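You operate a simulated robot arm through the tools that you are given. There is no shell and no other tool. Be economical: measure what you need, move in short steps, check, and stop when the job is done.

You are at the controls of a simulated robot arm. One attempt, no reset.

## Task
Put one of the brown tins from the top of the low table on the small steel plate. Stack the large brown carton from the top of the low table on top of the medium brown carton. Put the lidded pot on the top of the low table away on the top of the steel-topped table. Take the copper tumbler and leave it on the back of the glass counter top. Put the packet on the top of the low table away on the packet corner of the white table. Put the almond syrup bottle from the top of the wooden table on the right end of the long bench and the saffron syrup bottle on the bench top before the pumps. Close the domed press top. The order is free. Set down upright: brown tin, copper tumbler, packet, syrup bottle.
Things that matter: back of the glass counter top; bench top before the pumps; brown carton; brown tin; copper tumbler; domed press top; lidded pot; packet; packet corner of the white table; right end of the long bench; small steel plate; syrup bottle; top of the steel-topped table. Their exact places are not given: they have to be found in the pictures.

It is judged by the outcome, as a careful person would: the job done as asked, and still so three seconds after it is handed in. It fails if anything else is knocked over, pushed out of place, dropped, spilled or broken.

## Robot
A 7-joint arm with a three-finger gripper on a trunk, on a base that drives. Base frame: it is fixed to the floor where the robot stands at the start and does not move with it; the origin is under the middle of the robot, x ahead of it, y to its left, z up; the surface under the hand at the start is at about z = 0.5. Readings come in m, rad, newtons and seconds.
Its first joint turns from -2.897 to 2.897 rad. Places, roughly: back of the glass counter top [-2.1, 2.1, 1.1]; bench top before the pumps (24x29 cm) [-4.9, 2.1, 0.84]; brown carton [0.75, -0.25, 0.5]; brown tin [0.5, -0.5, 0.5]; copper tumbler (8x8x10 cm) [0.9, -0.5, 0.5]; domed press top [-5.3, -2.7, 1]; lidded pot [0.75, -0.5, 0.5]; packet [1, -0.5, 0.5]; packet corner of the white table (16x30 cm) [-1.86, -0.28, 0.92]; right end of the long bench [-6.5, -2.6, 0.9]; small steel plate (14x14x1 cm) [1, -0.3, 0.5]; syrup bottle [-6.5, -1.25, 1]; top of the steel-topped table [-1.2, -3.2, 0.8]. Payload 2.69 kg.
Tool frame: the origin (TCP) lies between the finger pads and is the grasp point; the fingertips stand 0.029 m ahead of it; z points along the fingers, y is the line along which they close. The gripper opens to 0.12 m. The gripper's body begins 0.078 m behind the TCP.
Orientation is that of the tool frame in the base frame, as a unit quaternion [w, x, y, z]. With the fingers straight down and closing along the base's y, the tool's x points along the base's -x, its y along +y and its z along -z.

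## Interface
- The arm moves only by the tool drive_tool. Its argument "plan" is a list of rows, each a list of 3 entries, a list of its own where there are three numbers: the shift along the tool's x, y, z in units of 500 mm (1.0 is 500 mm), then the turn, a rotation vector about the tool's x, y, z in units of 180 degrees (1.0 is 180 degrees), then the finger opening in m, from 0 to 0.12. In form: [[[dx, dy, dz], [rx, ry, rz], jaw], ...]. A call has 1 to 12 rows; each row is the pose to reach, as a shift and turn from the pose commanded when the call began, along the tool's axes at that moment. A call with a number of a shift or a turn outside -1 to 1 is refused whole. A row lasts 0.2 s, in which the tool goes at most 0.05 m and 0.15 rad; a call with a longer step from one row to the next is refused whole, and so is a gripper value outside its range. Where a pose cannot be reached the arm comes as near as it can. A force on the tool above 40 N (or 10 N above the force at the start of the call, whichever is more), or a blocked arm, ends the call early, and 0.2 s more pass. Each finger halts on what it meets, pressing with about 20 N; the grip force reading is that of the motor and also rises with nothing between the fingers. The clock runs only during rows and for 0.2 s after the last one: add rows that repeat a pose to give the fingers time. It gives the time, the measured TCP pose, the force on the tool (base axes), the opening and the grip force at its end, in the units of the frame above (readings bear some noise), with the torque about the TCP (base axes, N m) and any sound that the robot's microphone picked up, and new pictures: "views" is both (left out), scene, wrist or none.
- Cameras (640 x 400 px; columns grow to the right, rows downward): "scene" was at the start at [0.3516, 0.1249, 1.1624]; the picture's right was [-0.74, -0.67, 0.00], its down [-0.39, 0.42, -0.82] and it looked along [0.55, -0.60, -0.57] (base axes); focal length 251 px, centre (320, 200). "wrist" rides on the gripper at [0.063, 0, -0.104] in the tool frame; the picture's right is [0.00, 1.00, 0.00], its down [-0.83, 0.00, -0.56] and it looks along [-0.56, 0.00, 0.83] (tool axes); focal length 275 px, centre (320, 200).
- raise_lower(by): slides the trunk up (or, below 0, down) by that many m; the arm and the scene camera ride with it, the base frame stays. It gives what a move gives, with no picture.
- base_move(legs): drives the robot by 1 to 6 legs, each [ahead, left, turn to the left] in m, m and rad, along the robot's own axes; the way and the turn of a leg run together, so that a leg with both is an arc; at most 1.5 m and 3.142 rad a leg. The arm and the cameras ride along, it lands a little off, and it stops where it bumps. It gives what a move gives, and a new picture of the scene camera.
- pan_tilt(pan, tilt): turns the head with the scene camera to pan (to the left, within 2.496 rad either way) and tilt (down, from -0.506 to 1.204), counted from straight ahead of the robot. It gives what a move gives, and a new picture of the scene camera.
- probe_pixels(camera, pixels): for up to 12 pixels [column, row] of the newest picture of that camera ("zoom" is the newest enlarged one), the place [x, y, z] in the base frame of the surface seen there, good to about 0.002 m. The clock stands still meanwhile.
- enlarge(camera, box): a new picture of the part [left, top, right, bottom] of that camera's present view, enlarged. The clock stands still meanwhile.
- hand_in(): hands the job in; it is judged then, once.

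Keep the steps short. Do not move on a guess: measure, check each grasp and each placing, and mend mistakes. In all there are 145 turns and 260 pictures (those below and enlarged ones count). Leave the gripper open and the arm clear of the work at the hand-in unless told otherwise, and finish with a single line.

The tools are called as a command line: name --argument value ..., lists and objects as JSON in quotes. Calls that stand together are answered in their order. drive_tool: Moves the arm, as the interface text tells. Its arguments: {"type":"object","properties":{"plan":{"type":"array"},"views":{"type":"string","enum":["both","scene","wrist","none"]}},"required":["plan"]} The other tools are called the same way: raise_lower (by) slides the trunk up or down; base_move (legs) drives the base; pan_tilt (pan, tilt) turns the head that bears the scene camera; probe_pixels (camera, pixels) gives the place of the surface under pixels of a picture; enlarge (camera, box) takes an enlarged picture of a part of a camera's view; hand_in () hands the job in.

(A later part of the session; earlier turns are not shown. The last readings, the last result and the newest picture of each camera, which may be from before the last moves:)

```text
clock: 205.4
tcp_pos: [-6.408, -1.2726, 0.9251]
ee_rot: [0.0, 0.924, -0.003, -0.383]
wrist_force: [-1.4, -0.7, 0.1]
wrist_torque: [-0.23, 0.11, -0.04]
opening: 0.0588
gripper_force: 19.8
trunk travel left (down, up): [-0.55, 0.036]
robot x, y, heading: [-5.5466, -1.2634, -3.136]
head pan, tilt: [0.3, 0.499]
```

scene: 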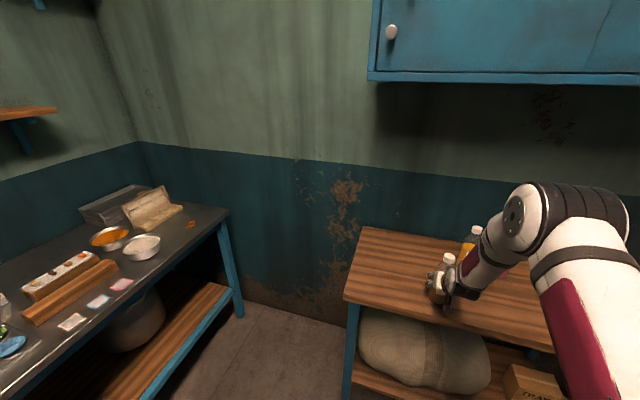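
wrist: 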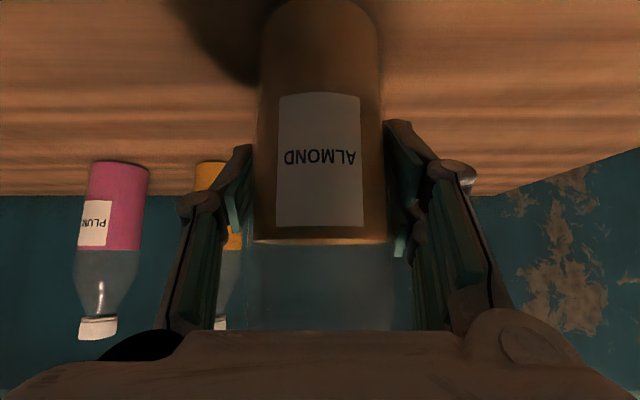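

Held (0.059 m). Lift 0.17 m straight up, then check.

drive_tool --plan '[[[-0.04, 0, -0.04], [0, 0, 0], 0.035], [[-0.1, 0, -0.1], [0, 0, 0], 0.035], [[-0.16, 0, -0.16], [0, 0, 0], 0.035], [[-0.22, 0, -0.22], [0, 0, 0], 0.035], [[-0.24, 0, -0.24], [0, 0, 0], 0.035]]' --views "wrist"

base_move --legs '[[0, 0, 0.84], [0.35, 0.0, 0]]'

pan_tilt --pan 0.2 --tilt 0.7

```text
clock: 206.7
tcp_pos: [-6.4074, -1.2719, 1.0947]
ee_rot: [-0.001, 0.924, -0.004, -0.382]
wrist_force: [0.3, -0.2, -3.5]
wrist_torque: [0.04, 0.0, 0.01]
opening: 0.0589
gripper_force: 19.6
trunk travel left (down, up): [-0.55, 0.036]
robot x, y, heading: [-5.5489, -1.2647, -3.139]
head pan, tilt: [0.3, 0.499]
```

wrist: 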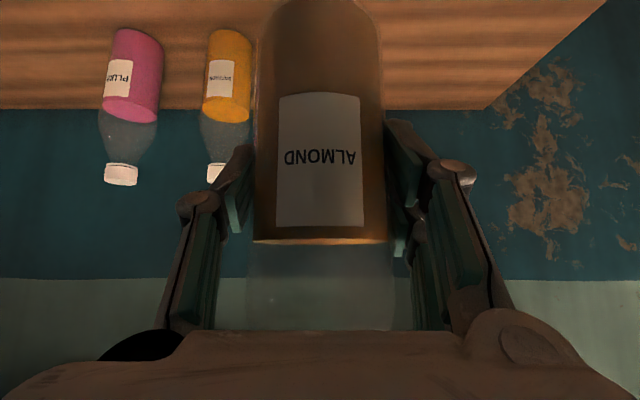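

```text
clock: 211.1
tcp_pos: [-6.3467, -2.1751, 1.0952]
ee_rot: [0.156, 0.844, 0.376, -0.349]
wrist_force: [1.1, 0.2, -4.8]
wrist_torque: [0.02, -0.01, -0.01]
opening: 0.0584
gripper_force: 20.3
trunk travel left (down, up): [-0.55, 0.036]
robot x, y, heading: [-5.7826, -1.5255, -2.294]
head pan, tilt: [0.3, 0.499]
```

scene: 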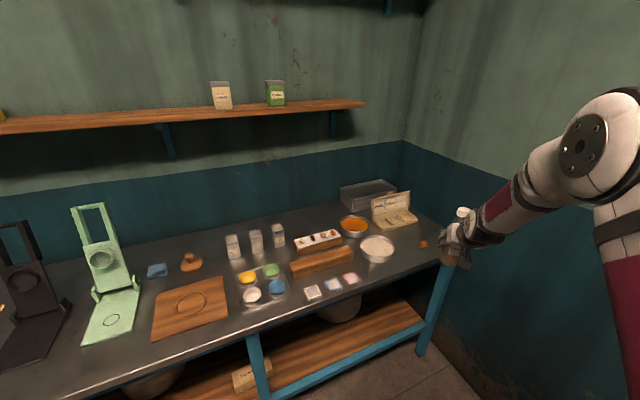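

```text
clock: 211.8
tcp_pos: [-6.3489, -2.1752, 1.0946]
ee_rot: [0.157, 0.844, 0.376, -0.348]
wrist_force: [-0.4, -0.2, -4.2]
wrist_torque: [-0.02, 0.01, 0.0]
opening: 0.0585
gripper_force: 20.3
trunk travel left (down, up): [-0.55, 0.036]
robot x, y, heading: [-5.7873, -1.5231, -2.296]
head pan, tilt: [0.201, 0.7]
```

scene: 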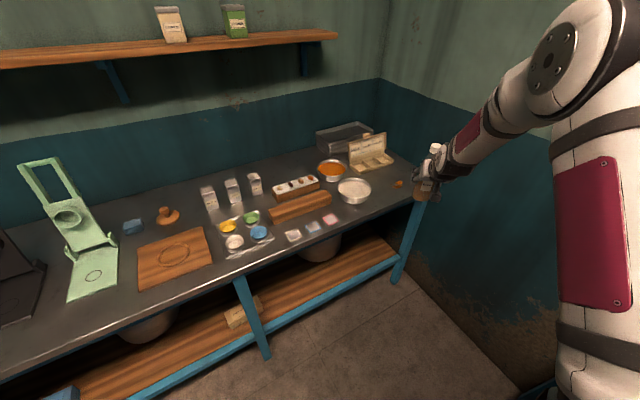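

The right end of the bench and two hinged presses (dark and green) are in view. I zoom on the right end to pick a free spot.

enlarge --camera "scene" --box '[310, 110, 450, 220]'

probe_pixels --camera "scene" --pixels '[[400, 183], [385, 190], [385, 175], [408, 175], [372, 178], [395, 170], [355, 185], [372, 158], [410, 190], [400, 195], [388, 160], [380, 140]]'

enlarge --camera "scene" --box '[0, 130, 240, 330]'

```text
3.64 times, centred on (380, 165) of scene
```

zoom: 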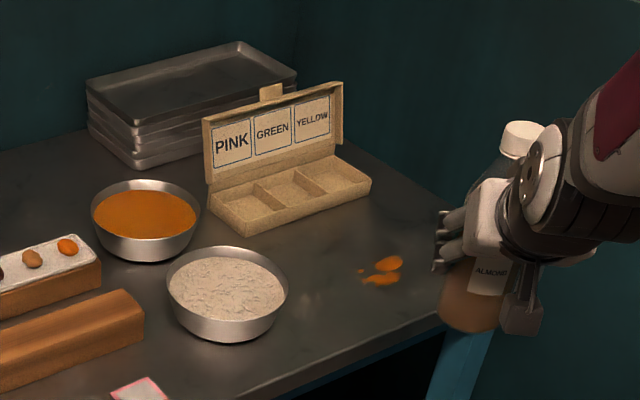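

```text
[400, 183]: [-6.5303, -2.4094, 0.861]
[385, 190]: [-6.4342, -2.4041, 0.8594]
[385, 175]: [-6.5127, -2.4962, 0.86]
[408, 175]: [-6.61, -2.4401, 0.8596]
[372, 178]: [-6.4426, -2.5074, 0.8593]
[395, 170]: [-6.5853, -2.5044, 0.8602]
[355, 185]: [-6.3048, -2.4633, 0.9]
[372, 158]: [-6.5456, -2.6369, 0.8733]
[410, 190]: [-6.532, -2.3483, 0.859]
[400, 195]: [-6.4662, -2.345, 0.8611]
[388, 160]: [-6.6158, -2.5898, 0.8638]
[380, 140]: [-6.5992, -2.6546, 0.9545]
```

```text
2.00 times, centred on (120, 230) of scene
```

zoom: 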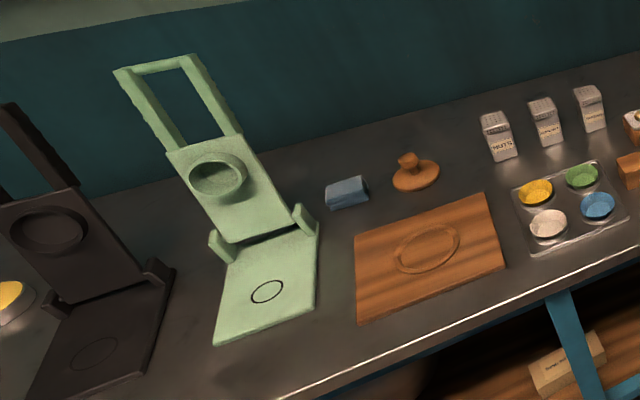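

There's a flat orange stain at (-6.53,-2.41); I choose the clean spot (-6.595,-2.465). Drive ahead 0.37 m; the bottle bottom is at ≈1.02, above everything there.

base_move --legs '[[0.2, 0, 0], [0.17, 0.007, 0]]'

```text
clock: 214.5
tcp_pos: [-6.587, -2.4589, 1.095]
ee_rot: [0.157, 0.844, 0.377, -0.348]
wrist_force: [0.1, -0.2, -4.0]
wrist_torque: [0.0, 0.02, 0.02]
opening: 0.0585
gripper_force: 20.4
trunk travel left (down, up): [-0.55, 0.036]
robot x, y, heading: [-6.0194, -1.8064, -2.288]
head pan, tilt: [0.201, 0.7]
```

scene: 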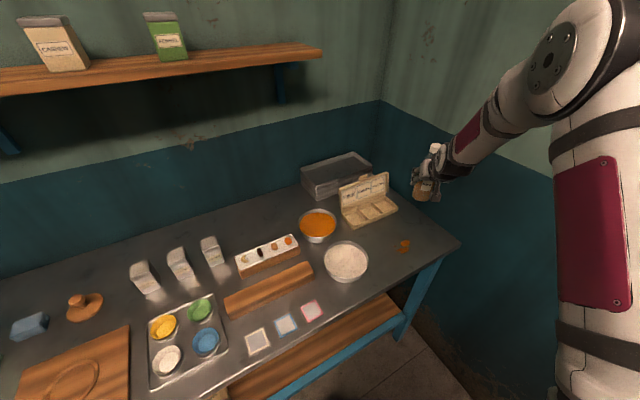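

probe_pixels --camera "scene" --pixels '[[398, 210], [348, 228], [400, 215], [405, 246], [455, 243], [440, 225], [430, 260], [368, 262]]'

drive_tool --plan '[[[0.05, 0, 0.05], [0, 0, 0], 0.035], [[0.11, 0, 0.11], [0, 0, 0], 0.035], [[0.16, 0, 0.16], [0, 0, 0], 0.035], [[0.19, 0, 0.19], [0, 0, 0], 0.035]]' --views "both"

```text
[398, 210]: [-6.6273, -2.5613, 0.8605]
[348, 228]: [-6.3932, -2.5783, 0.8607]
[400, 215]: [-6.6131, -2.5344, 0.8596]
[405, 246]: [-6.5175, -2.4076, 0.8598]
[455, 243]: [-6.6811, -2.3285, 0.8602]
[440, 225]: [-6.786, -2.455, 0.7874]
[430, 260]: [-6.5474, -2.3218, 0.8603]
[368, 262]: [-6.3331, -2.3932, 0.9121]
```

```text
clock: 215.5
tcp_pos: [-6.5854, -2.4586, 0.96]
ee_rot: [0.157, 0.844, 0.376, -0.35]
wrist_force: [-1.0, -0.4, -3.4]
wrist_torque: [0.04, 0.0, 0.02]
opening: 0.0588
gripper_force: 20.2
trunk travel left (down, up): [-0.55, 0.036]
robot x, y, heading: [-6.0213, -1.811, -2.291]
head pan, tilt: [0.201, 0.7]
```

scene: 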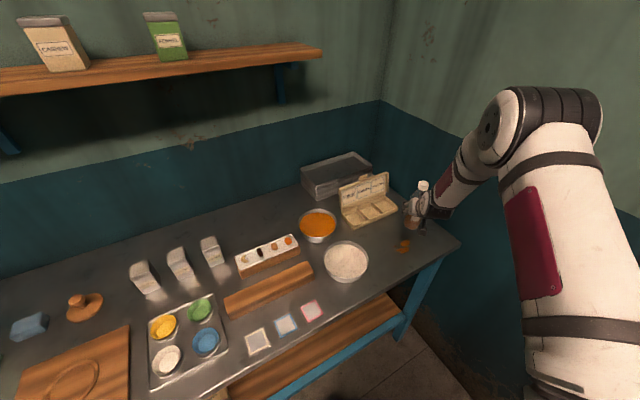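
wrist: 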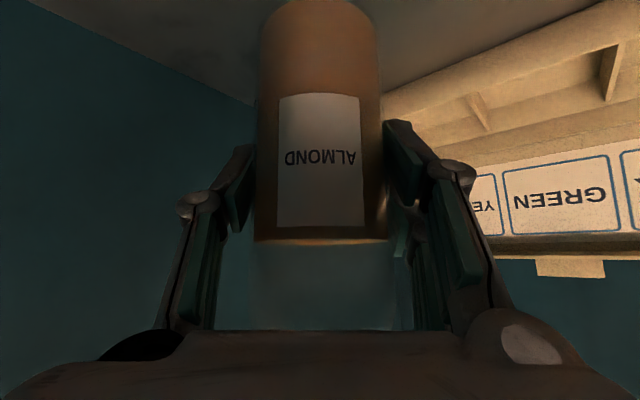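

Bottle hangs 25 mm above the bench, clear of the box. Lower the rest.

drive_tool --plan '[[[0.02, 0, 0.02], [0, 0, 0], 0.035], [[0.03, 0, 0.03], [0, 0, 0], 0.035], [[0.034, 0, 0.034], [0, 0, 0], 0.035], [[0.034, 0, 0.034], [0, 0, 0], 0.035]]' --views "none"

```text
clock: 216.5
tcp_pos: [-6.5864, -2.4599, 0.9366]
ee_rot: [0.158, 0.843, 0.378, -0.348]
wrist_force: [0.1, 0.6, -4.5]
wrist_torque: [-0.03, -0.02, -0.01]
opening: 0.0587
gripper_force: 19.4
trunk travel left (down, up): [-0.55, 0.036]
robot x, y, heading: [-6.0199, -1.81, -2.294]
head pan, tilt: [0.201, 0.7]
```

drive_tool --plan '[[[0.0015, 0, 0.0015], [0, 0, 0], 0.035], [[0.003, 0, 0.003], [0, 0, 0], 0.035], [[0.003, 0, 0.003], [0, 0, 0], 0.035]]' --views "none"

```text
clock: 217.3
tcp_pos: [-6.5859, -2.4593, 0.9346]
ee_rot: [0.157, 0.844, 0.376, -0.35]
wrist_force: [1.3, 2.8, 6.0]
wrist_torque: [-0.04, -0.33, 0.05]
opening: 0.0588
gripper_force: 19.9
trunk travel left (down, up): [-0.55, 0.036]
robot x, y, heading: [-6.0218, -1.8092, -2.292]
head pan, tilt: [0.201, 0.7]
```

Contact. Open and back out along the tool axis.

drive_tool --plan '[[[0, 0, 0], [0, 0, 0], 0.06], [[0, 0, 0], [0, 0, 0], 0.085], [[0, 0, 0], [0, 0, 0], 0.09], [[0, 0, -0.06], [0, 0, 0], 0.09], [[0, 0, -0.14], [0, 0, 0], 0.09], [[0, 0, -0.22], [0, 0, 0], 0.09], [[0, 0, -0.3], [0, 0, 0], 0.09], [[-0.05, 0, -0.36], [0, 0, 0], 0.1], [[-0.12, 0, -0.4], [0, 0, 0], 0.12]]' --views "both"

```text
clock: 219.3
tcp_pos: [-6.5198, -2.3859, 1.1167]
ee_rot: [0.157, 0.843, 0.378, -0.349]
wrist_force: [-0.8, 0.1, -0.8]
wrist_torque: [0.0, 0.01, -0.03]
opening: 0.1197
gripper_force: 0.0
trunk travel left (down, up): [-0.55, 0.036]
robot x, y, heading: [-6.02, -1.8095, -2.293]
head pan, tilt: [0.201, 0.7]
```

scene: 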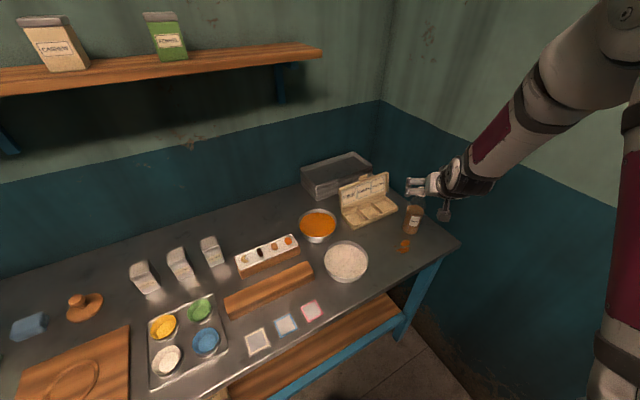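
wrist: 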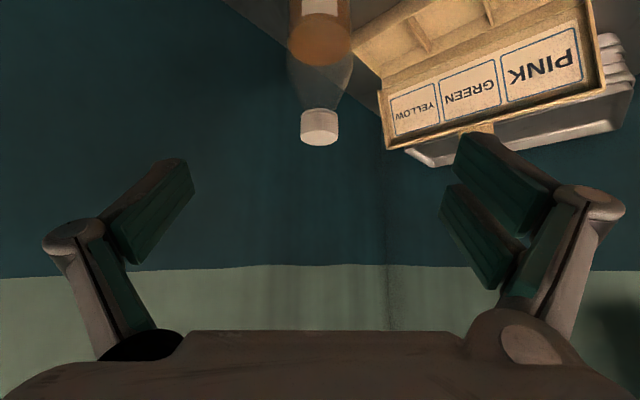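

ALMOND stands upright at the right end. Now back off 0.4 m and look at the presses.

base_move --legs '[[-0.4, 0, 0], [0, 0.3, 0.6]]'

pan_tilt --pan 0.3 --tilt 0.6

enlarge --camera "scene" --box '[150, 100, 500, 320]'

```text
clock: 223.4
tcp_pos: [-5.5733, -2.3886, 1.117]
ee_rot: [0.254, 0.694, 0.611, -0.286]
wrist_force: [0.0, 0.5, 0.1]
wrist_torque: [0.02, 0.04, 0.0]
opening: 0.1198
gripper_force: 0.0
trunk travel left (down, up): [-0.55, 0.036]
robot x, y, heading: [-5.4885, -1.6353, -1.686]
head pan, tilt: [0.201, 0.7]
```

scene: 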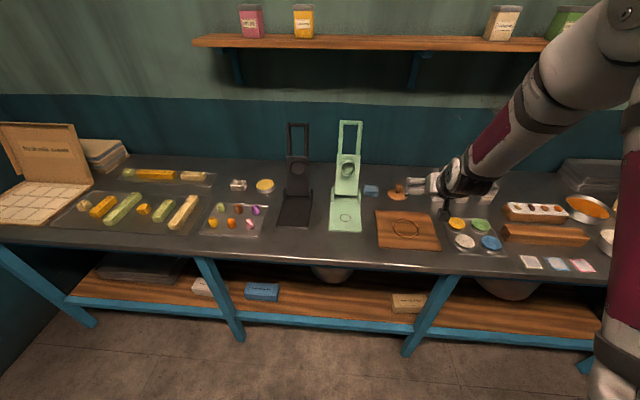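

```text
clock: 224.1
tcp_pos: [-5.5726, -2.3894, 1.1179]
ee_rot: [0.254, 0.693, 0.611, -0.286]
wrist_force: [0.0, -0.7, -0.4]
wrist_torque: [0.02, 0.02, -0.01]
opening: 0.1197
gripper_force: 0.1
trunk travel left (down, up): [-0.55, 0.036]
robot x, y, heading: [-5.4888, -1.6342, -1.692]
head pan, tilt: [0.3, 0.6]
```

scene: 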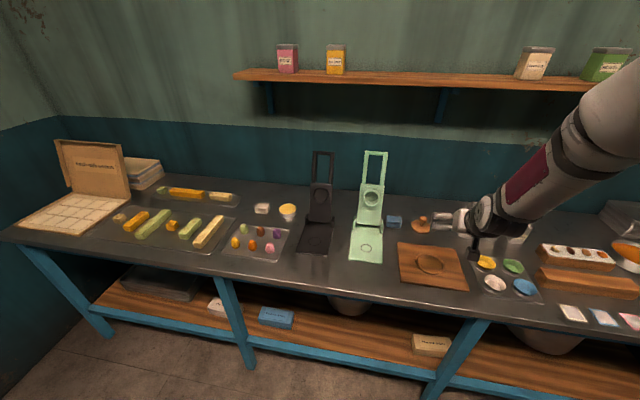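

```text
1.82 times, centred on (325, 210) of scene
```

zoom: 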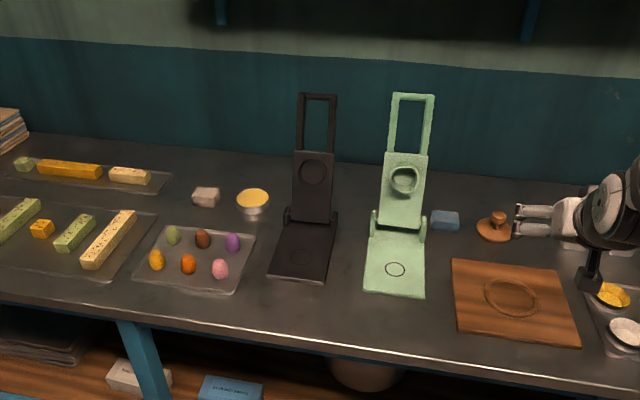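

enlarge --camera "scene" --box '[290, 145, 400, 275]'

probe_pixels --camera "scene" --pixels '[[366, 154], [384, 154], [375, 154], [362, 220], [382, 222], [360, 187], [384, 187], [371, 198], [350, 260], [382, 262], [366, 247], [320, 200]]'

```text
3.08 times, centred on (345, 210) of scene
```

zoom: 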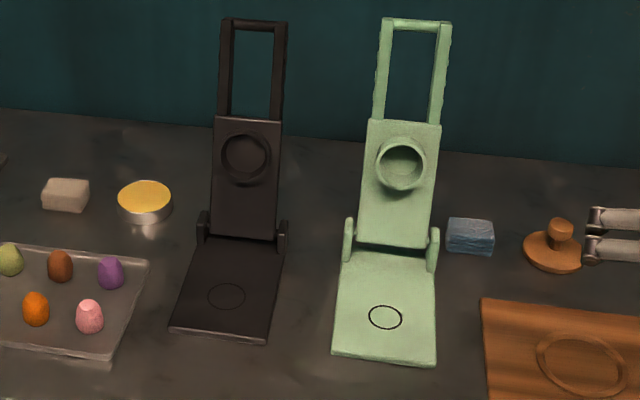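

```text
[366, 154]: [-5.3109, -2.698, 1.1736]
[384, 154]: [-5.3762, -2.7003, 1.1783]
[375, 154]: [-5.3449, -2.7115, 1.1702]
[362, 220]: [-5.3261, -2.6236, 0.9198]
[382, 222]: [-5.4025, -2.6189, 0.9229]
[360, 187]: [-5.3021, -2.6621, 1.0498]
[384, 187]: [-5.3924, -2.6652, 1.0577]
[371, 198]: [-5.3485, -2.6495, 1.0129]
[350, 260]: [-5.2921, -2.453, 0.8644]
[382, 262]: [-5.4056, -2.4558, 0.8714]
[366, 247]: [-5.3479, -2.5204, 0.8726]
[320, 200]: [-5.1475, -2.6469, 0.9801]
```

The green press at x≈-5.35 has the domed cup; its top is open, leaning back ~18°, with a handle bar at (y -2.70, z 1.176). I'll grip the bar and follow the hinge arc. First set the hand vertical with jaws closing along the bench depth, and check the shelf above.

probe_pixels --camera "scene" --pixels '[[375, 80], [375, 88], [440, 90], [300, 75], [365, 210], [356, 225], [387, 225], [376, 170], [366, 175], [386, 175], [366, 262], [300, 300]]'

drive_tool --plan '[[[0, 0, 0], [0, 0.045, 0], 0.12], [[0, 0, 0], [0, 0.09, 0], 0.12], [[0, 0, 0], [0, 0.135, 0], 0.12], [[0, 0, 0], [0, 0.18, 0], 0.12], [[0, 0, 0], [0, 0.225, 0], 0.12], [[0, 0, 0], [0, 0.25, 0], 0.12]]' --views "none"

drive_tool --plan '[[[0, 0, 0], [0, 0, 0.045], 0.12], [[0, 0, 0], [0, 0, 0.09], 0.12], [[0, 0, 0], [0, 0, 0.135], 0.12], [[0, 0, 0], [0, 0, 0.18], 0.12], [[0, 0, 0], [0, 0, 0.225], 0.12], [[0, 0, 0], [0, 0, 0.27], 0.12], [[0, 0, 0], [0, 0, 0.315], 0.12], [[0, 0, 0], [0, 0, 0.36], 0.12], [[0, 0, 0], [0, 0, 0.405], 0.12], [[0, 0, 0], [0, 0, 0.45], 0.12], [[0, 0, 0], [0, 0, 0.495], 0.12]]' --views "none"

base_move --legs '[[0, 0, 0.12], [0.11, 0.144, 0]]'

```text
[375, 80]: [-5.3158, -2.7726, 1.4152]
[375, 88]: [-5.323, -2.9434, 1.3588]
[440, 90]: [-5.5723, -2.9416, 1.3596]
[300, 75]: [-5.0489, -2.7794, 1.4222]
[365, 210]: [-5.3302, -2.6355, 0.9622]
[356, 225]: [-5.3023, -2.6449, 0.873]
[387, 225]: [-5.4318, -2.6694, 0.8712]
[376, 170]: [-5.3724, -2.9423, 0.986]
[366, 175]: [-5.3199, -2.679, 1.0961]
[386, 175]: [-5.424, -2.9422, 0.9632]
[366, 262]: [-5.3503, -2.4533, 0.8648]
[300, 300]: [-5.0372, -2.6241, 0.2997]
```

```text
clock: 225.5
tcp_pos: [-5.5738, -2.3888, 1.1172]
ee_rot: [0.0, 0.75, 0.661, 0.002]
wrist_force: [0.0, 0.4, -0.2]
wrist_torque: [0.01, 0.03, -0.02]
opening: 0.12
gripper_force: 0.1
trunk travel left (down, up): [-0.55, 0.036]
robot x, y, heading: [-5.4855, -1.6297, -1.697]
head pan, tilt: [0.3, 0.6]
```

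```text
clock: 227.9
tcp_pos: [-5.5728, -2.3886, 1.118]
ee_rot: [-0.001, 0.998, -0.057, 0.001]
wrist_force: [-0.1, 0.3, 0.6]
wrist_torque: [0.02, 0.0, -0.03]
opening: 0.1199
gripper_force: 0.0
trunk travel left (down, up): [-0.55, 0.036]
robot x, y, heading: [-5.4904, -1.6329, -1.689]
head pan, tilt: [0.3, 0.6]
```

```text
clock: 230.0
tcp_pos: [-5.3378, -2.5046, 1.1172]
ee_rot: [-0.001, 1.0, 0.003, 0.001]
wrist_force: [0.2, -0.9, 0.1]
wrist_torque: [0.0, -0.01, -0.03]
opening: 0.1198
gripper_force: 0.1
trunk travel left (down, up): [-0.55, 0.036]
robot x, y, heading: [-5.3423, -1.7455, -1.569]
head pan, tilt: [0.3, 0.6]
```

scene: 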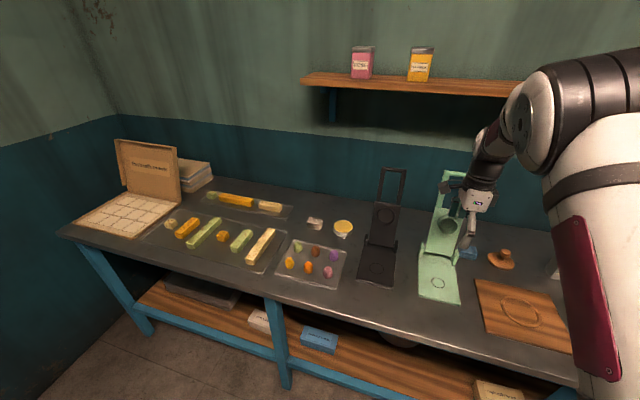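

Hand vertical and in front of the green press. I measure the handle bar more exactly.

enlarge --camera "scene" --box '[410, 150, 490, 310]'

drive_tool --plan '[[[0, 0, -0.09], [0, 0, 0], 0.12], [[0, 0, -0.14], [-0.035, 0, 0], 0.12], [[0, 0.0, -0.16], [-0.07, 0, 0], 0.12], [[0, 0.0, -0.16], [-0.105, 0, 0], 0.12], [[0, 0.0, -0.16], [-0.139, 0, 0], 0.12]]' --views "both"

```text
2.50 times, centred on (450, 230) of scene
```

zoom: 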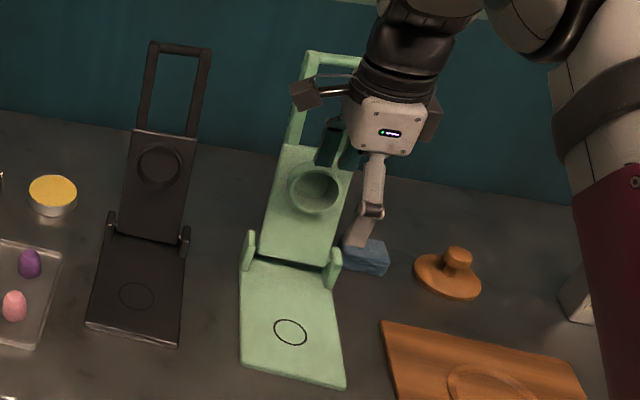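

```text
clock: 231.2
tcp_pos: [-5.3383, -2.5036, 1.1964]
ee_rot: [0.217, 0.976, 0.005, 0.002]
wrist_force: [0.2, -0.2, 0.1]
wrist_torque: [0.0, 0.03, 0.0]
opening: 0.1199
gripper_force: 0.1
trunk travel left (down, up): [-0.55, 0.036]
robot x, y, heading: [-5.3448, -1.7449, -1.57]
head pan, tilt: [0.3, 0.6]
```

scene: 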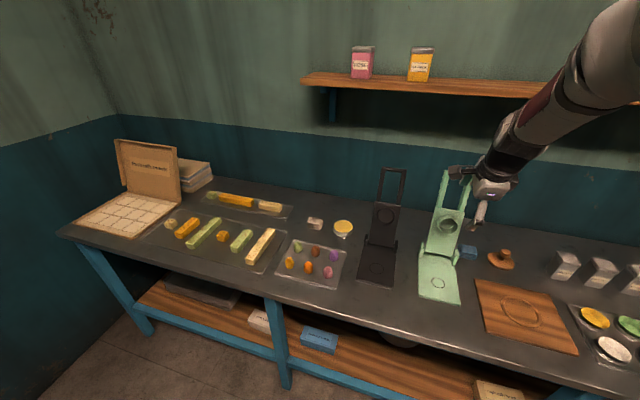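
wrist: 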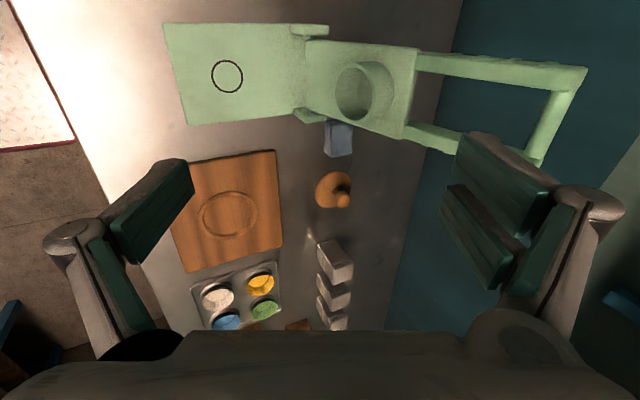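

probe_pixels --camera "wrist" --pixels '[[570, 85], [545, 135], [556, 95], [535, 128], [566, 110], [500, 65], [440, 60], [300, 35], [310, 110], [300, 118], [545, 118], [558, 118]]'

enlarge --camera "wrist" --box '[260, 0, 620, 200]'

```text
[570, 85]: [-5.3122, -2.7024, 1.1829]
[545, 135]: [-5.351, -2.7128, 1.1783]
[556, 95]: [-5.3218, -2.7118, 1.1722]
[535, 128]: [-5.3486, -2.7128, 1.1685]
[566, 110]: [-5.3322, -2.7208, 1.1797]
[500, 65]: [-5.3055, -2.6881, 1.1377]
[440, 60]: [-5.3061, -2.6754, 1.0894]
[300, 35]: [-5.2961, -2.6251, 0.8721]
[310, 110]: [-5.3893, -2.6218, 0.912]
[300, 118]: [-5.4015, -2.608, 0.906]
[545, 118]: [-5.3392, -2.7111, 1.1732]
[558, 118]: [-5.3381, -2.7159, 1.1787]
```

```text
1.78 times, centred on (440, 100) of wrist
```

zoom: 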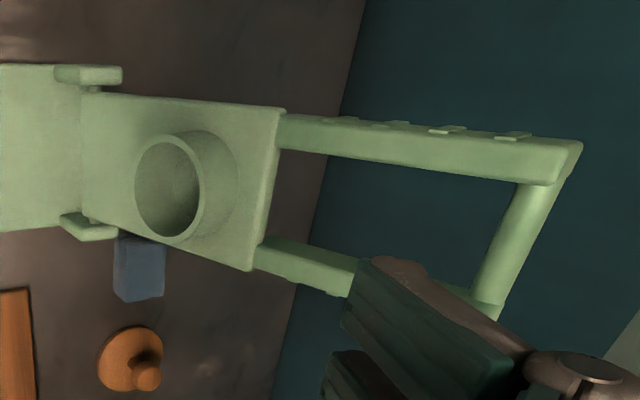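

Bar centre ≈ (y -2.718, z 1.172), round, radius ~9 mm; pivot ≈ (-2.625, 0.90). Plan: cage the bar loosely with jaws (25° tilted), pull the lid over by backing the base, then lower it with the arm. First go to a point above the bar.

drive_tool --plan '[[[0, 0.042, -0.09], [0, 0, 0], 0.09], [[-0.007, 0.081, -0.174], [0, 0, 0], 0.06], [[-0.014, 0.16, -0.137], [0, 0, 0], 0.06], [[-0.014, 0.24, -0.1], [0, 0, 0], 0.06], [[-0.014, 0.31, -0.067], [0, 0, 0], 0.06], [[-0.014, 0.3676, -0.04], [0, 0, 0], 0.06], [[-0.014, 0.3676, -0.04], [0, 0, 0], 0.06]]' --views "both"

```text
clock: 232.8
tcp_pos: [-5.3445, -2.664, 1.2939]
ee_rot: [0.215, 0.977, 0.003, 0.002]
wrist_force: [-0.4, 0.3, 0.0]
wrist_torque: [0.0, -0.03, 0.0]
opening: 0.06
gripper_force: 0.1
trunk travel left (down, up): [-0.55, 0.036]
robot x, y, heading: [-5.3431, -1.7439, -1.571]
head pan, tilt: [0.3, 0.6]
```

scene: 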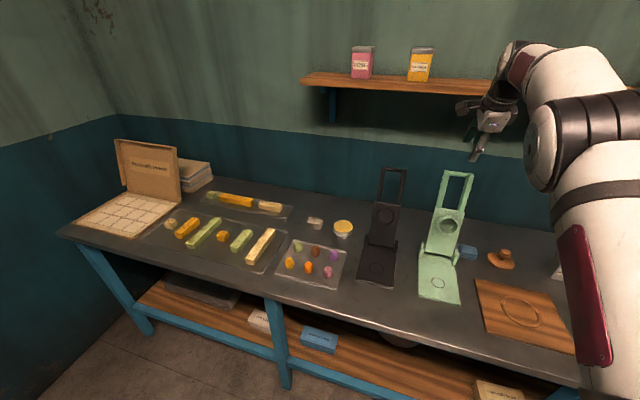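
wrist: 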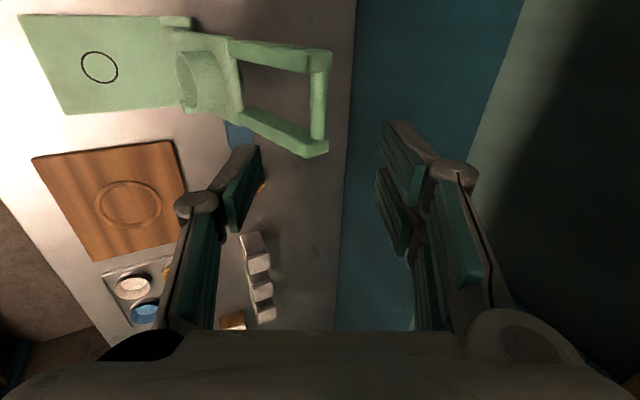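

The bar is centred between the jaws. Advance 0.12 m along the tool axis.

drive_tool --plan '[[[0, 0, 0.08], [0, 0, 0], 0.06], [[0, 0, 0.16], [0, 0, 0], 0.06], [[0, 0, 0.22], [0, 0, 0], 0.06], [[0, 0, 0.242], [0, 0, 0], 0.05], [[0, 0, 0.242], [0, 0, 0], 0.035], [[0, 0, 0.242], [0, 0, 0], 0.03]]' --views "wrist"

```text
clock: 234.2
tcp_pos: [-5.3446, -2.7137, 1.1826]
ee_rot: [0.217, 0.976, 0.004, 0.001]
wrist_force: [0.0, -0.5, -0.5]
wrist_torque: [0.02, 0.04, 0.01]
opening: 0.0301
gripper_force: 0.1
trunk travel left (down, up): [-0.55, 0.036]
robot x, y, heading: [-5.3424, -1.7426, -1.574]
head pan, tilt: [0.3, 0.6]
```

wrist: 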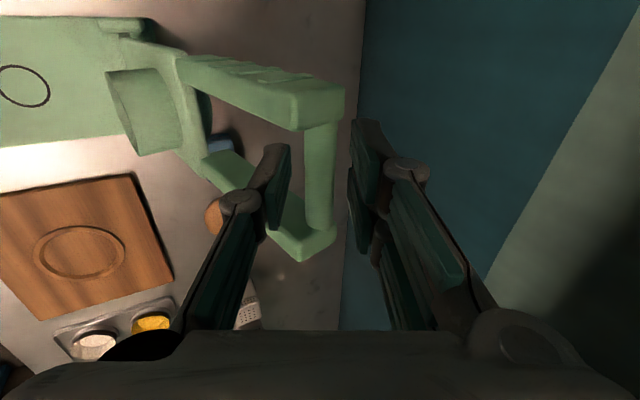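

The bar is caged between the jaws. Now pull the lid forward by backing the base 0.14 m.

base_move --legs '[[-0.07, 0, 0], [-0.07, 0, 0]]'

drive_tool --plan '[[[0, 0, 0], [0, 0, 0], 0.03]]' --views "wrist"

```text
clock: 235.8
tcp_pos: [-5.3432, -2.5744, 1.1832]
ee_rot: [0.217, 0.976, 0.003, 0.001]
wrist_force: [-0.1, 0.9, -0.5]
wrist_torque: [-0.01, 0.03, -0.03]
opening: 0.0304
gripper_force: 0.4
trunk travel left (down, up): [-0.55, 0.036]
robot x, y, heading: [-5.3466, -1.6045, -1.569]
head pan, tilt: [0.3, 0.6]
```

scene: 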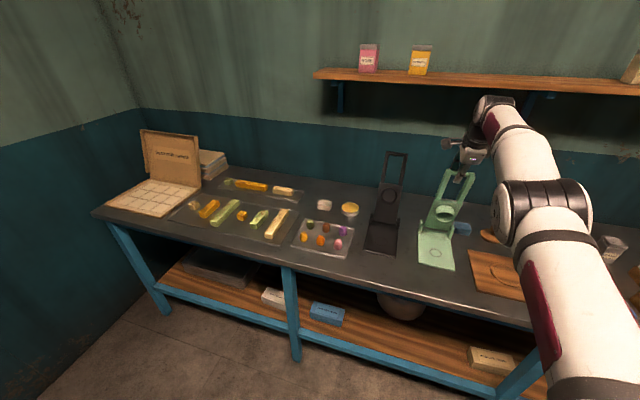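

```text
clock: 236.2
tcp_pos: [-5.3426, -2.5748, 1.1843]
ee_rot: [0.216, 0.976, 0.004, 0.003]
wrist_force: [0.1, 0.7, -0.3]
wrist_torque: [-0.05, 0.01, -0.01]
opening: 0.0304
gripper_force: 0.2
trunk travel left (down, up): [-0.55, 0.036]
robot x, y, heading: [-5.3439, -1.6023, -1.567]
head pan, tilt: [0.3, 0.6]
```

wrist: 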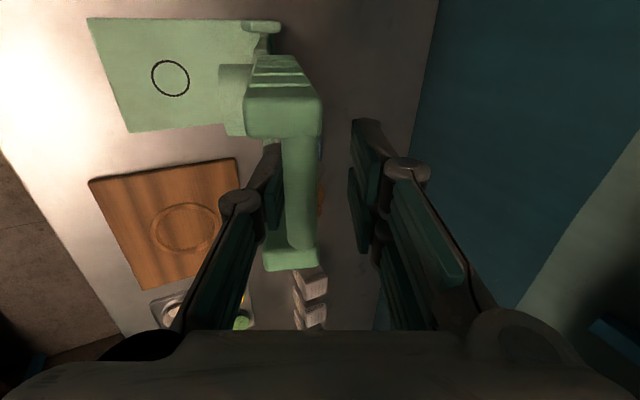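

The lid came along, past vertical, resting on the front jaw. I probe the bar and pivot to track the arc.

probe_pixels --camera "wrist" --pixels '[[300, 180], [305, 220], [315, 250], [290, 255], [268, 50], [262, 28], [285, 85], [265, 110], [320, 110]]'

```text
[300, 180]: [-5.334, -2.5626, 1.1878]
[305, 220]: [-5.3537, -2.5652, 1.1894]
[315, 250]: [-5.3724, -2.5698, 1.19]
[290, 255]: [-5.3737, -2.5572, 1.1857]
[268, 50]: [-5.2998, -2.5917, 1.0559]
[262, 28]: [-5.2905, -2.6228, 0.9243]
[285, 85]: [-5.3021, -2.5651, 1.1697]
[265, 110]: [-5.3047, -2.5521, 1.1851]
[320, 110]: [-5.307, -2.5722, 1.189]
```

Pivot fits (y -2.628, z 0.895), radius 0.291; lid now at 12° past vertical. I move along the arc to 52°, tilting slightly.

drive_tool --plan '[[[0, -0.0803, -0.0127], [-0.011, 0, 0], 0.03], [[0, -0.1615, -0.0142], [-0.022, 0, 0], 0.03], [[0, -0.2422, -0.0042], [-0.033, 0, 0], 0.03], [[0, -0.3207, 0.0168], [-0.044, 0, 0], 0.03], [[0, -0.3955, 0.0485], [-0.055, 0, 0], 0.03], [[0, -0.3955, 0.0485], [-0.055, 0, 0], 0.03]]' --views "both"

```text
clock: 237.6
tcp_pos: [-5.343, -2.406, 1.0777]
ee_rot: [0.3, 0.954, 0.003, 0.002]
wrist_force: [0.0, -0.7, 0.9]
wrist_torque: [0.04, 0.02, 0.0]
opening: 0.0298
gripper_force: 0.1
trunk travel left (down, up): [-0.55, 0.036]
robot x, y, heading: [-5.3467, -1.6036, -1.57]
head pan, tilt: [0.3, 0.6]
```

scene: 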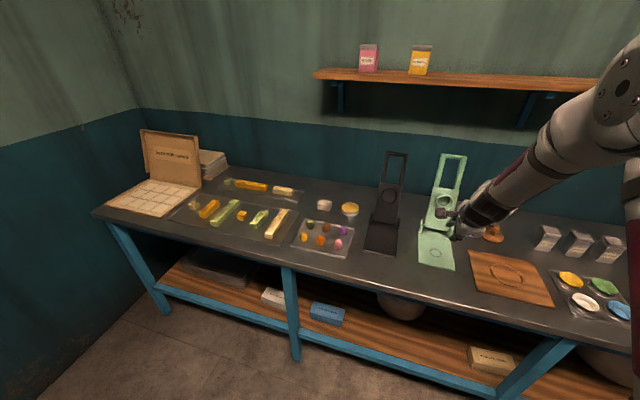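
wrist: 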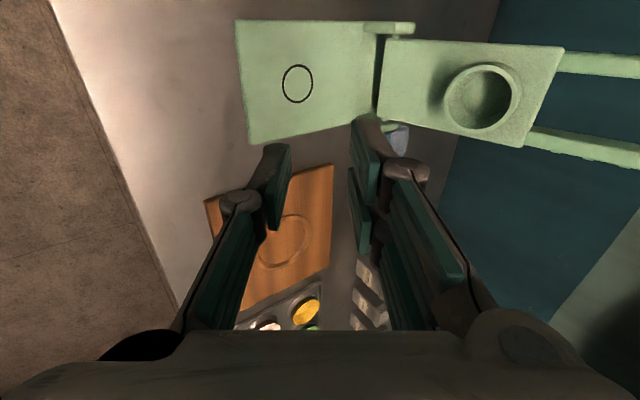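

The lid slipped free and fell back to its open position; nothing else disturbed. I'll redo it, this time gripping the bar firmly after the base pull. First return above.

drive_tool --plan '[[[0, 0.0492, -0.0705], [0, 0, 0], 0.06], [[0, 0.0984, -0.141], [0.01, 0, 0], 0.06], [[0, 0.1476, -0.2116], [0.02, 0, 0], 0.06], [[0, 0.1968, -0.2821], [0.03, 0, 0], 0.06], [[0, 0.246, -0.3526], [0.04, 0, 0], 0.06], [[0, 0.31, -0.31], [0.055, 0, 0], 0.06], [[0, 0.375, -0.265], [0.055, 0, 0], 0.06], [[0, 0.4395, -0.2176], [0.055, 0, 0], 0.06], [[0, 0.4395, -0.2176], [0.055, 0, 0], 0.06]]' --views "none"

base_move --legs '[[0.14, 0, 0]]'

drive_tool --plan '[[[0, 0, 0], [0, 0, 0], 0.06]]' --views "wrist"

```text
clock: 239.6
tcp_pos: [-5.3433, -2.5221, 1.2936]
ee_rot: [0.215, 0.977, 0.004, 0.002]
wrist_force: [0.1, 0.1, -0.6]
wrist_torque: [0.03, -0.01, -0.01]
opening: 0.0599
gripper_force: 0.0
trunk travel left (down, up): [-0.55, 0.036]
robot x, y, heading: [-5.3455, -1.6043, -1.576]
head pan, tilt: [0.3, 0.6]
```

```text
clock: 241.0
tcp_pos: [-5.3443, -2.6641, 1.2945]
ee_rot: [0.216, 0.976, 0.004, 0.002]
wrist_force: [0.9, 0.3, -0.5]
wrist_torque: [-0.01, -0.04, 0.01]
opening: 0.0601
gripper_force: 0.0
trunk travel left (down, up): [-0.55, 0.036]
robot x, y, heading: [-5.3445, -1.7437, -1.57]
head pan, tilt: [0.3, 0.6]
```

scene: 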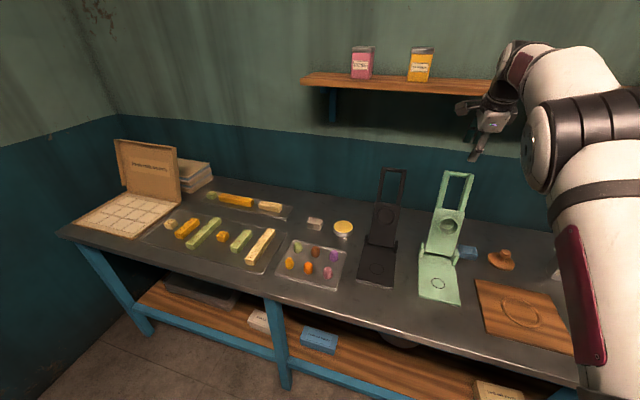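

```text
clock: 241.4
tcp_pos: [-5.3446, -2.6639, 1.2925]
ee_rot: [0.216, 0.976, 0.004, 0.001]
wrist_force: [-0.1, -0.2, 0.4]
wrist_torque: [0.0, 0.04, 0.05]
opening: 0.06
gripper_force: 0.0
trunk travel left (down, up): [-0.55, 0.036]
robot x, y, heading: [-5.3483, -1.7464, -1.571]
head pan, tilt: [0.3, 0.6]
```

wrist: 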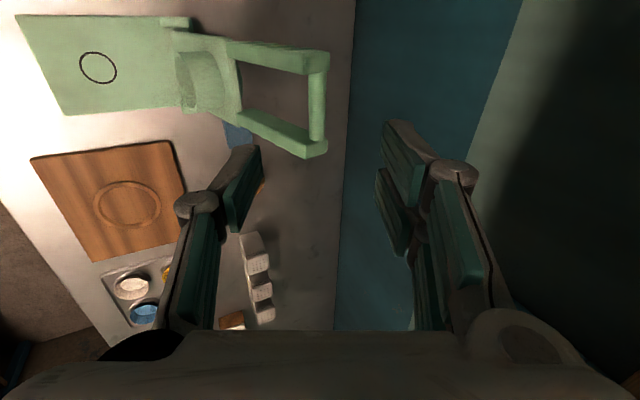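

drive_tool --plan '[[[0, 0, 0.08], [0, 0, 0], 0.06], [[0, 0, 0.16], [0, 0, 0], 0.06], [[0, 0, 0.22], [0, 0, 0], 0.06], [[0, 0, 0.25], [0, 0, 0], 0.05], [[0, 0, 0.25], [0, 0, 0], 0.03], [[0, 0, 0.25], [0, 0, 0], 0.028]]' --views "none"

base_move --legs '[[-0.07, 0, 0], [-0.07, 0, 0]]'

drive_tool --plan '[[[0, 0, 0], [0, 0, 0], 0.01], [[0, 0, 0], [0, 0, 0], 0.0], [[0, 0, 0], [0, 0, 0], 0.0]]' --views "wrist"

```text
clock: 242.8
tcp_pos: [-5.3426, -2.7172, 1.1795]
ee_rot: [0.216, 0.976, 0.003, 0.002]
wrist_force: [-0.1, 0.3, 0.0]
wrist_torque: [0.01, -0.01, 0.0]
opening: 0.0279
gripper_force: 0.1
trunk travel left (down, up): [-0.55, 0.036]
robot x, y, heading: [-5.3442, -1.7443, -1.568]
head pan, tilt: [0.3, 0.6]
```

```text
clock: 244.4
tcp_pos: [-5.3429, -2.5754, 1.1802]
ee_rot: [0.217, 0.976, 0.004, 0.001]
wrist_force: [0.1, 0.9, 0.1]
wrist_torque: [-0.02, 0.0, 0.0]
opening: 0.0285
gripper_force: 0.4
trunk travel left (down, up): [-0.55, 0.036]
robot x, y, heading: [-5.3451, -1.6041, -1.567]
head pan, tilt: [0.3, 0.6]
```

scene: 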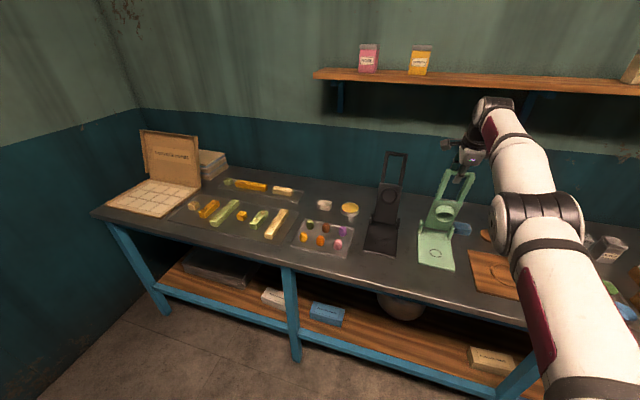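

```text
clock: 245.2
tcp_pos: [-5.3431, -2.5759, 1.1793]
ee_rot: [0.216, 0.976, 0.003, 0.001]
wrist_force: [-0.6, -0.3, -4.0]
wrist_torque: [0.03, -0.06, -0.78]
opening: 0.0131
gripper_force: 39.9
trunk travel left (down, up): [-0.55, 0.036]
robot x, y, heading: [-5.3453, -1.6083, -1.573]
head pan, tilt: [0.3, 0.6]
```

wrist: 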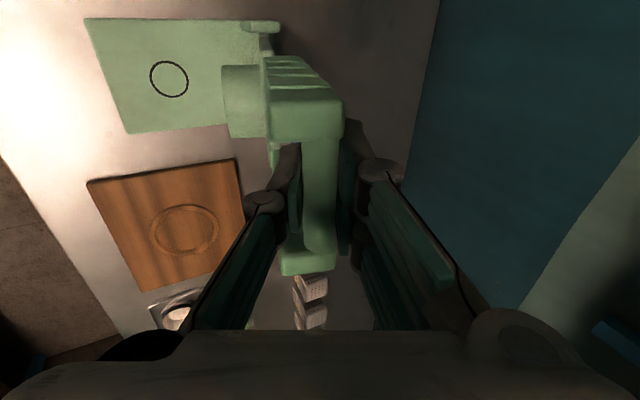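

The bar is gripped (opening 13 mm). Now follow the arc slowly, 6° per row, to about 50°.

drive_tool --plan '[[[0, -0.0377, -0.0086], [0, 0, 0], 0.0], [[0, -0.0981, -0.0171], [0, 0, 0], 0.0], [[0, -0.1589, -0.0192], [0, 0, 0], 0.0], [[0, -0.2198, -0.0149], [0, 0, 0], 0.0], [[0, -0.28, -0.0044], [0, 0, 0], 0.0], [[0, -0.3385, 0.0124], [0, 0, 0], 0.0], [[0, -0.395, 0.0353], [0, 0, 0], 0.0]]' --views "wrist"

```text
clock: 246.2
tcp_pos: [-5.342, -2.5788, 1.1768]
ee_rot: [0.227, 0.974, 0.004, 0.002]
wrist_force: [-0.6, 1.4, 9.4]
wrist_torque: [-0.21, -0.47, -0.56]
opening: 0.0135
gripper_force: 39.9
out of reach, approached as far as the arm can: row 1, 2, 3, 4, 5
trunk travel left (down, up): [-0.55, 0.036]
robot x, y, heading: [-5.3465, -1.6012, -1.57]
head pan, tilt: [0.3, 0.6]
stopped in row 5: the force on the tool passed its limit at 103 N (the readings are from after the stop); the commanded pose is now the measured one
```

wrist: 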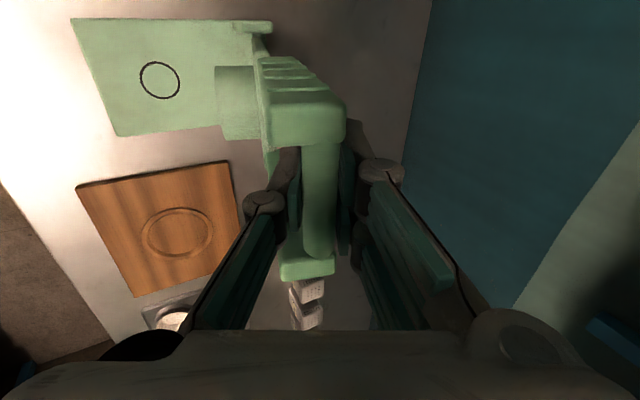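

The arm's solver is at its limit here (force stop, nothing moved). Instead I'll let the base provide the back motion and the trunk the lowering, with the bar caged and the arm held rigid. First small steps.

drive_tool --plan '[[[0, 0, 0], [0, 0, 0], 0.028], [[0, 0, 0], [0, 0, 0], 0.028]]' --views "none"

raise_lower --by -0.013

base_move --legs '[[-0.048, 0, 0]]'

drive_tool --plan '[[[0, 0, 0], [0, 0, 0], 0.028]]' --views "wrist"

```text
clock: 246.8
tcp_pos: [-5.3421, -2.5791, 1.1746]
ee_rot: [0.225, 0.974, 0.005, 0.002]
wrist_force: [-0.3, 1.4, -0.9]
wrist_torque: [0.0, -0.03, -0.03]
opening: 0.0282
gripper_force: 0.2
trunk travel left (down, up): [-0.55, 0.036]
robot x, y, heading: [-5.3471, -1.6042, -1.573]
head pan, tilt: [0.3, 0.6]
```

```text
clock: 247.5
tcp_pos: [-5.3421, -2.5928, 1.1625]
ee_rot: [0.222, 0.975, 0.004, 0.002]
wrist_force: [-0.2, 0.2, 0.2]
wrist_torque: [0.01, 0.02, 0.02]
opening: 0.0284
gripper_force: 0.3
trunk travel left (down, up): [-0.537, 0.049]
robot x, y, heading: [-5.3425, -1.6048, -1.565]
head pan, tilt: [0.3, 0.6]
```

```text
clock: 248.5
tcp_pos: [-5.3413, -2.5484, 1.1474]
ee_rot: [0.213, 0.977, 0.004, 0.001]
wrist_force: [0.7, -0.4, -4.4]
wrist_torque: [-0.08, 0.01, 0.01]
opening: 0.0289
gripper_force: 1.0
trunk travel left (down, up): [-0.537, 0.049]
robot x, y, heading: [-5.3439, -1.5614, -1.572]
head pan, tilt: [0.3, 0.6]
stopped in leg 1: the force on the tool passed its limit at 48 N (the readings are from after the stop); the commanded pose is now the measured one
```

scene: 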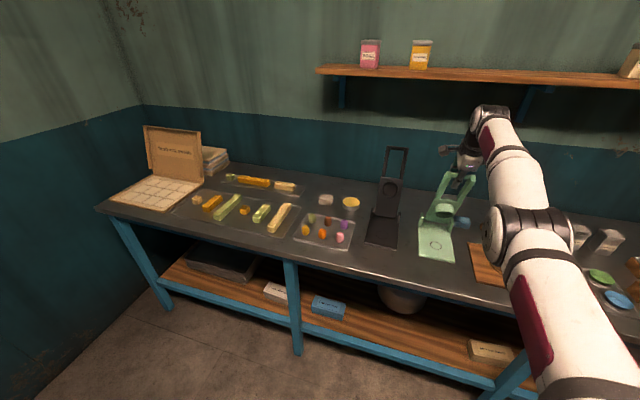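

```text
clock: 248.9
tcp_pos: [-5.3418, -2.5482, 1.1481]
ee_rot: [0.214, 0.977, 0.004, 0.001]
wrist_force: [-0.2, -0.5, -6.0]
wrist_torque: [-0.16, -0.03, 0.01]
opening: 0.0289
gripper_force: 0.5
trunk travel left (down, up): [-0.537, 0.049]
robot x, y, heading: [-5.347, -1.5617, -1.572]
head pan, tilt: [0.3, 0.6]
```

wrist: 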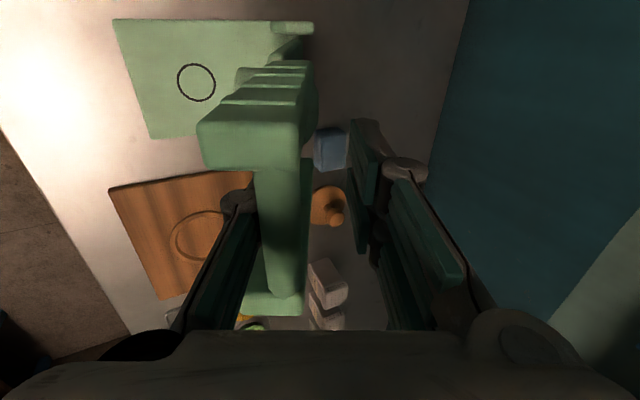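

The bar slid up toward the palm. I ease the tool back along its axis by 25 mm to see if the arm answers properly.

drive_tool --plan '[[[0, 0, -0.02], [0, 0, 0], 0.03], [[0, 0, -0.04], [0, 0, 0], 0.03], [[0, 0, -0.05], [0, 0, 0], 0.03]]' --views "wrist"

```text
clock: 249.3
tcp_pos: [-5.3416, -2.5455, 1.1464]
ee_rot: [0.202, 0.979, 0.003, 0.002]
wrist_force: [1.3, -5.4, -14.0]
wrist_torque: [-0.25, 0.0, 0.01]
opening: 0.0311
gripper_force: 0.8
out of reach, approached as far as the arm can: row 2
trunk travel left (down, up): [-0.537, 0.049]
robot x, y, heading: [-5.3486, -1.5591, -1.568]
head pan, tilt: [0.3, 0.6]
stopped in row 2: the force on the tool passed its limit at 48 N (the readings are from after the stop); the commanded pose is now the measured one
```

wrist: 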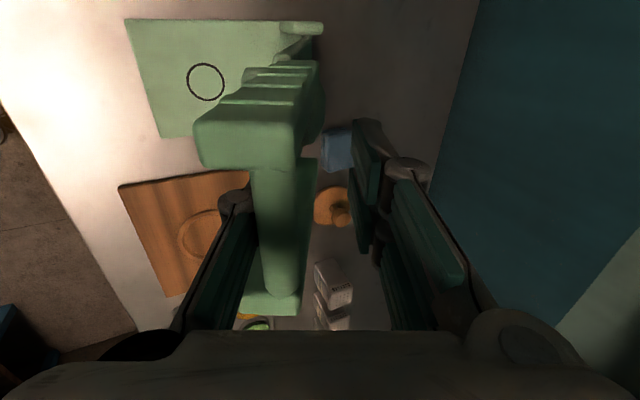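

The arm is stretched to its limit, so I use the trunk: raise 0.03 to let the bar return to mid-finger, then look.

raise_lower --by 0.035

drive_tool --plan '[[[0, 0, 0], [0, 0, 0], 0.04]]' --views "both"

```text
clock: 249.7
tcp_pos: [-5.3423, -2.5411, 1.1452]
ee_rot: [0.201, 0.979, 0.003, 0.003]
wrist_force: [0.2, -5.5, -13.8]
wrist_torque: [-0.29, 0.01, -0.01]
opening: 0.0307
gripper_force: 1.1
trunk travel left (down, up): [-0.541, 0.045]
robot x, y, heading: [-5.3446, -1.5628, -1.569]
head pan, tilt: [0.3, 0.6]
stopped: the force on the tool passed its limit at 49 N (the readings are from after the stop); the commanded pose is now the measured one
```

```text
clock: 250.1
tcp_pos: [-5.3412, -2.5433, 1.1465]
ee_rot: [0.202, 0.979, 0.004, 0.002]
wrist_force: [-0.3, -7.3, -18.6]
wrist_torque: [-0.5, 0.01, 0.0]
opening: 0.0395
gripper_force: 0.1
trunk travel left (down, up): [-0.541, 0.045]
robot x, y, heading: [-5.3459, -1.5622, -1.569]
head pan, tilt: [0.3, 0.6]
```

scene: 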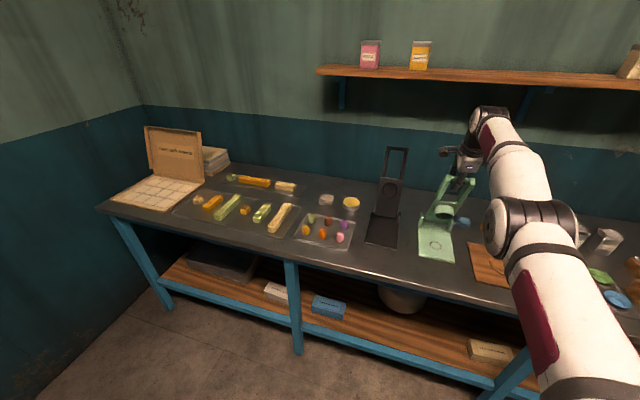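
wrist: 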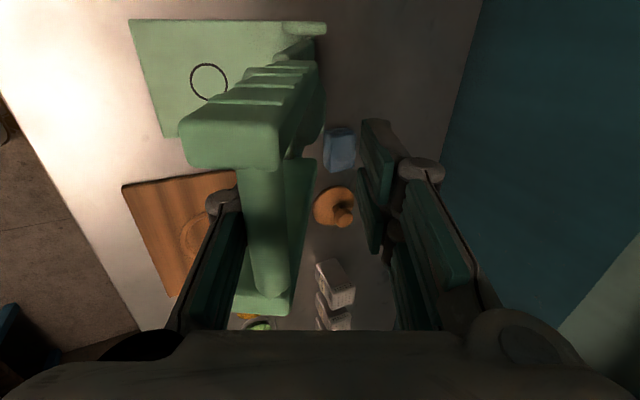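

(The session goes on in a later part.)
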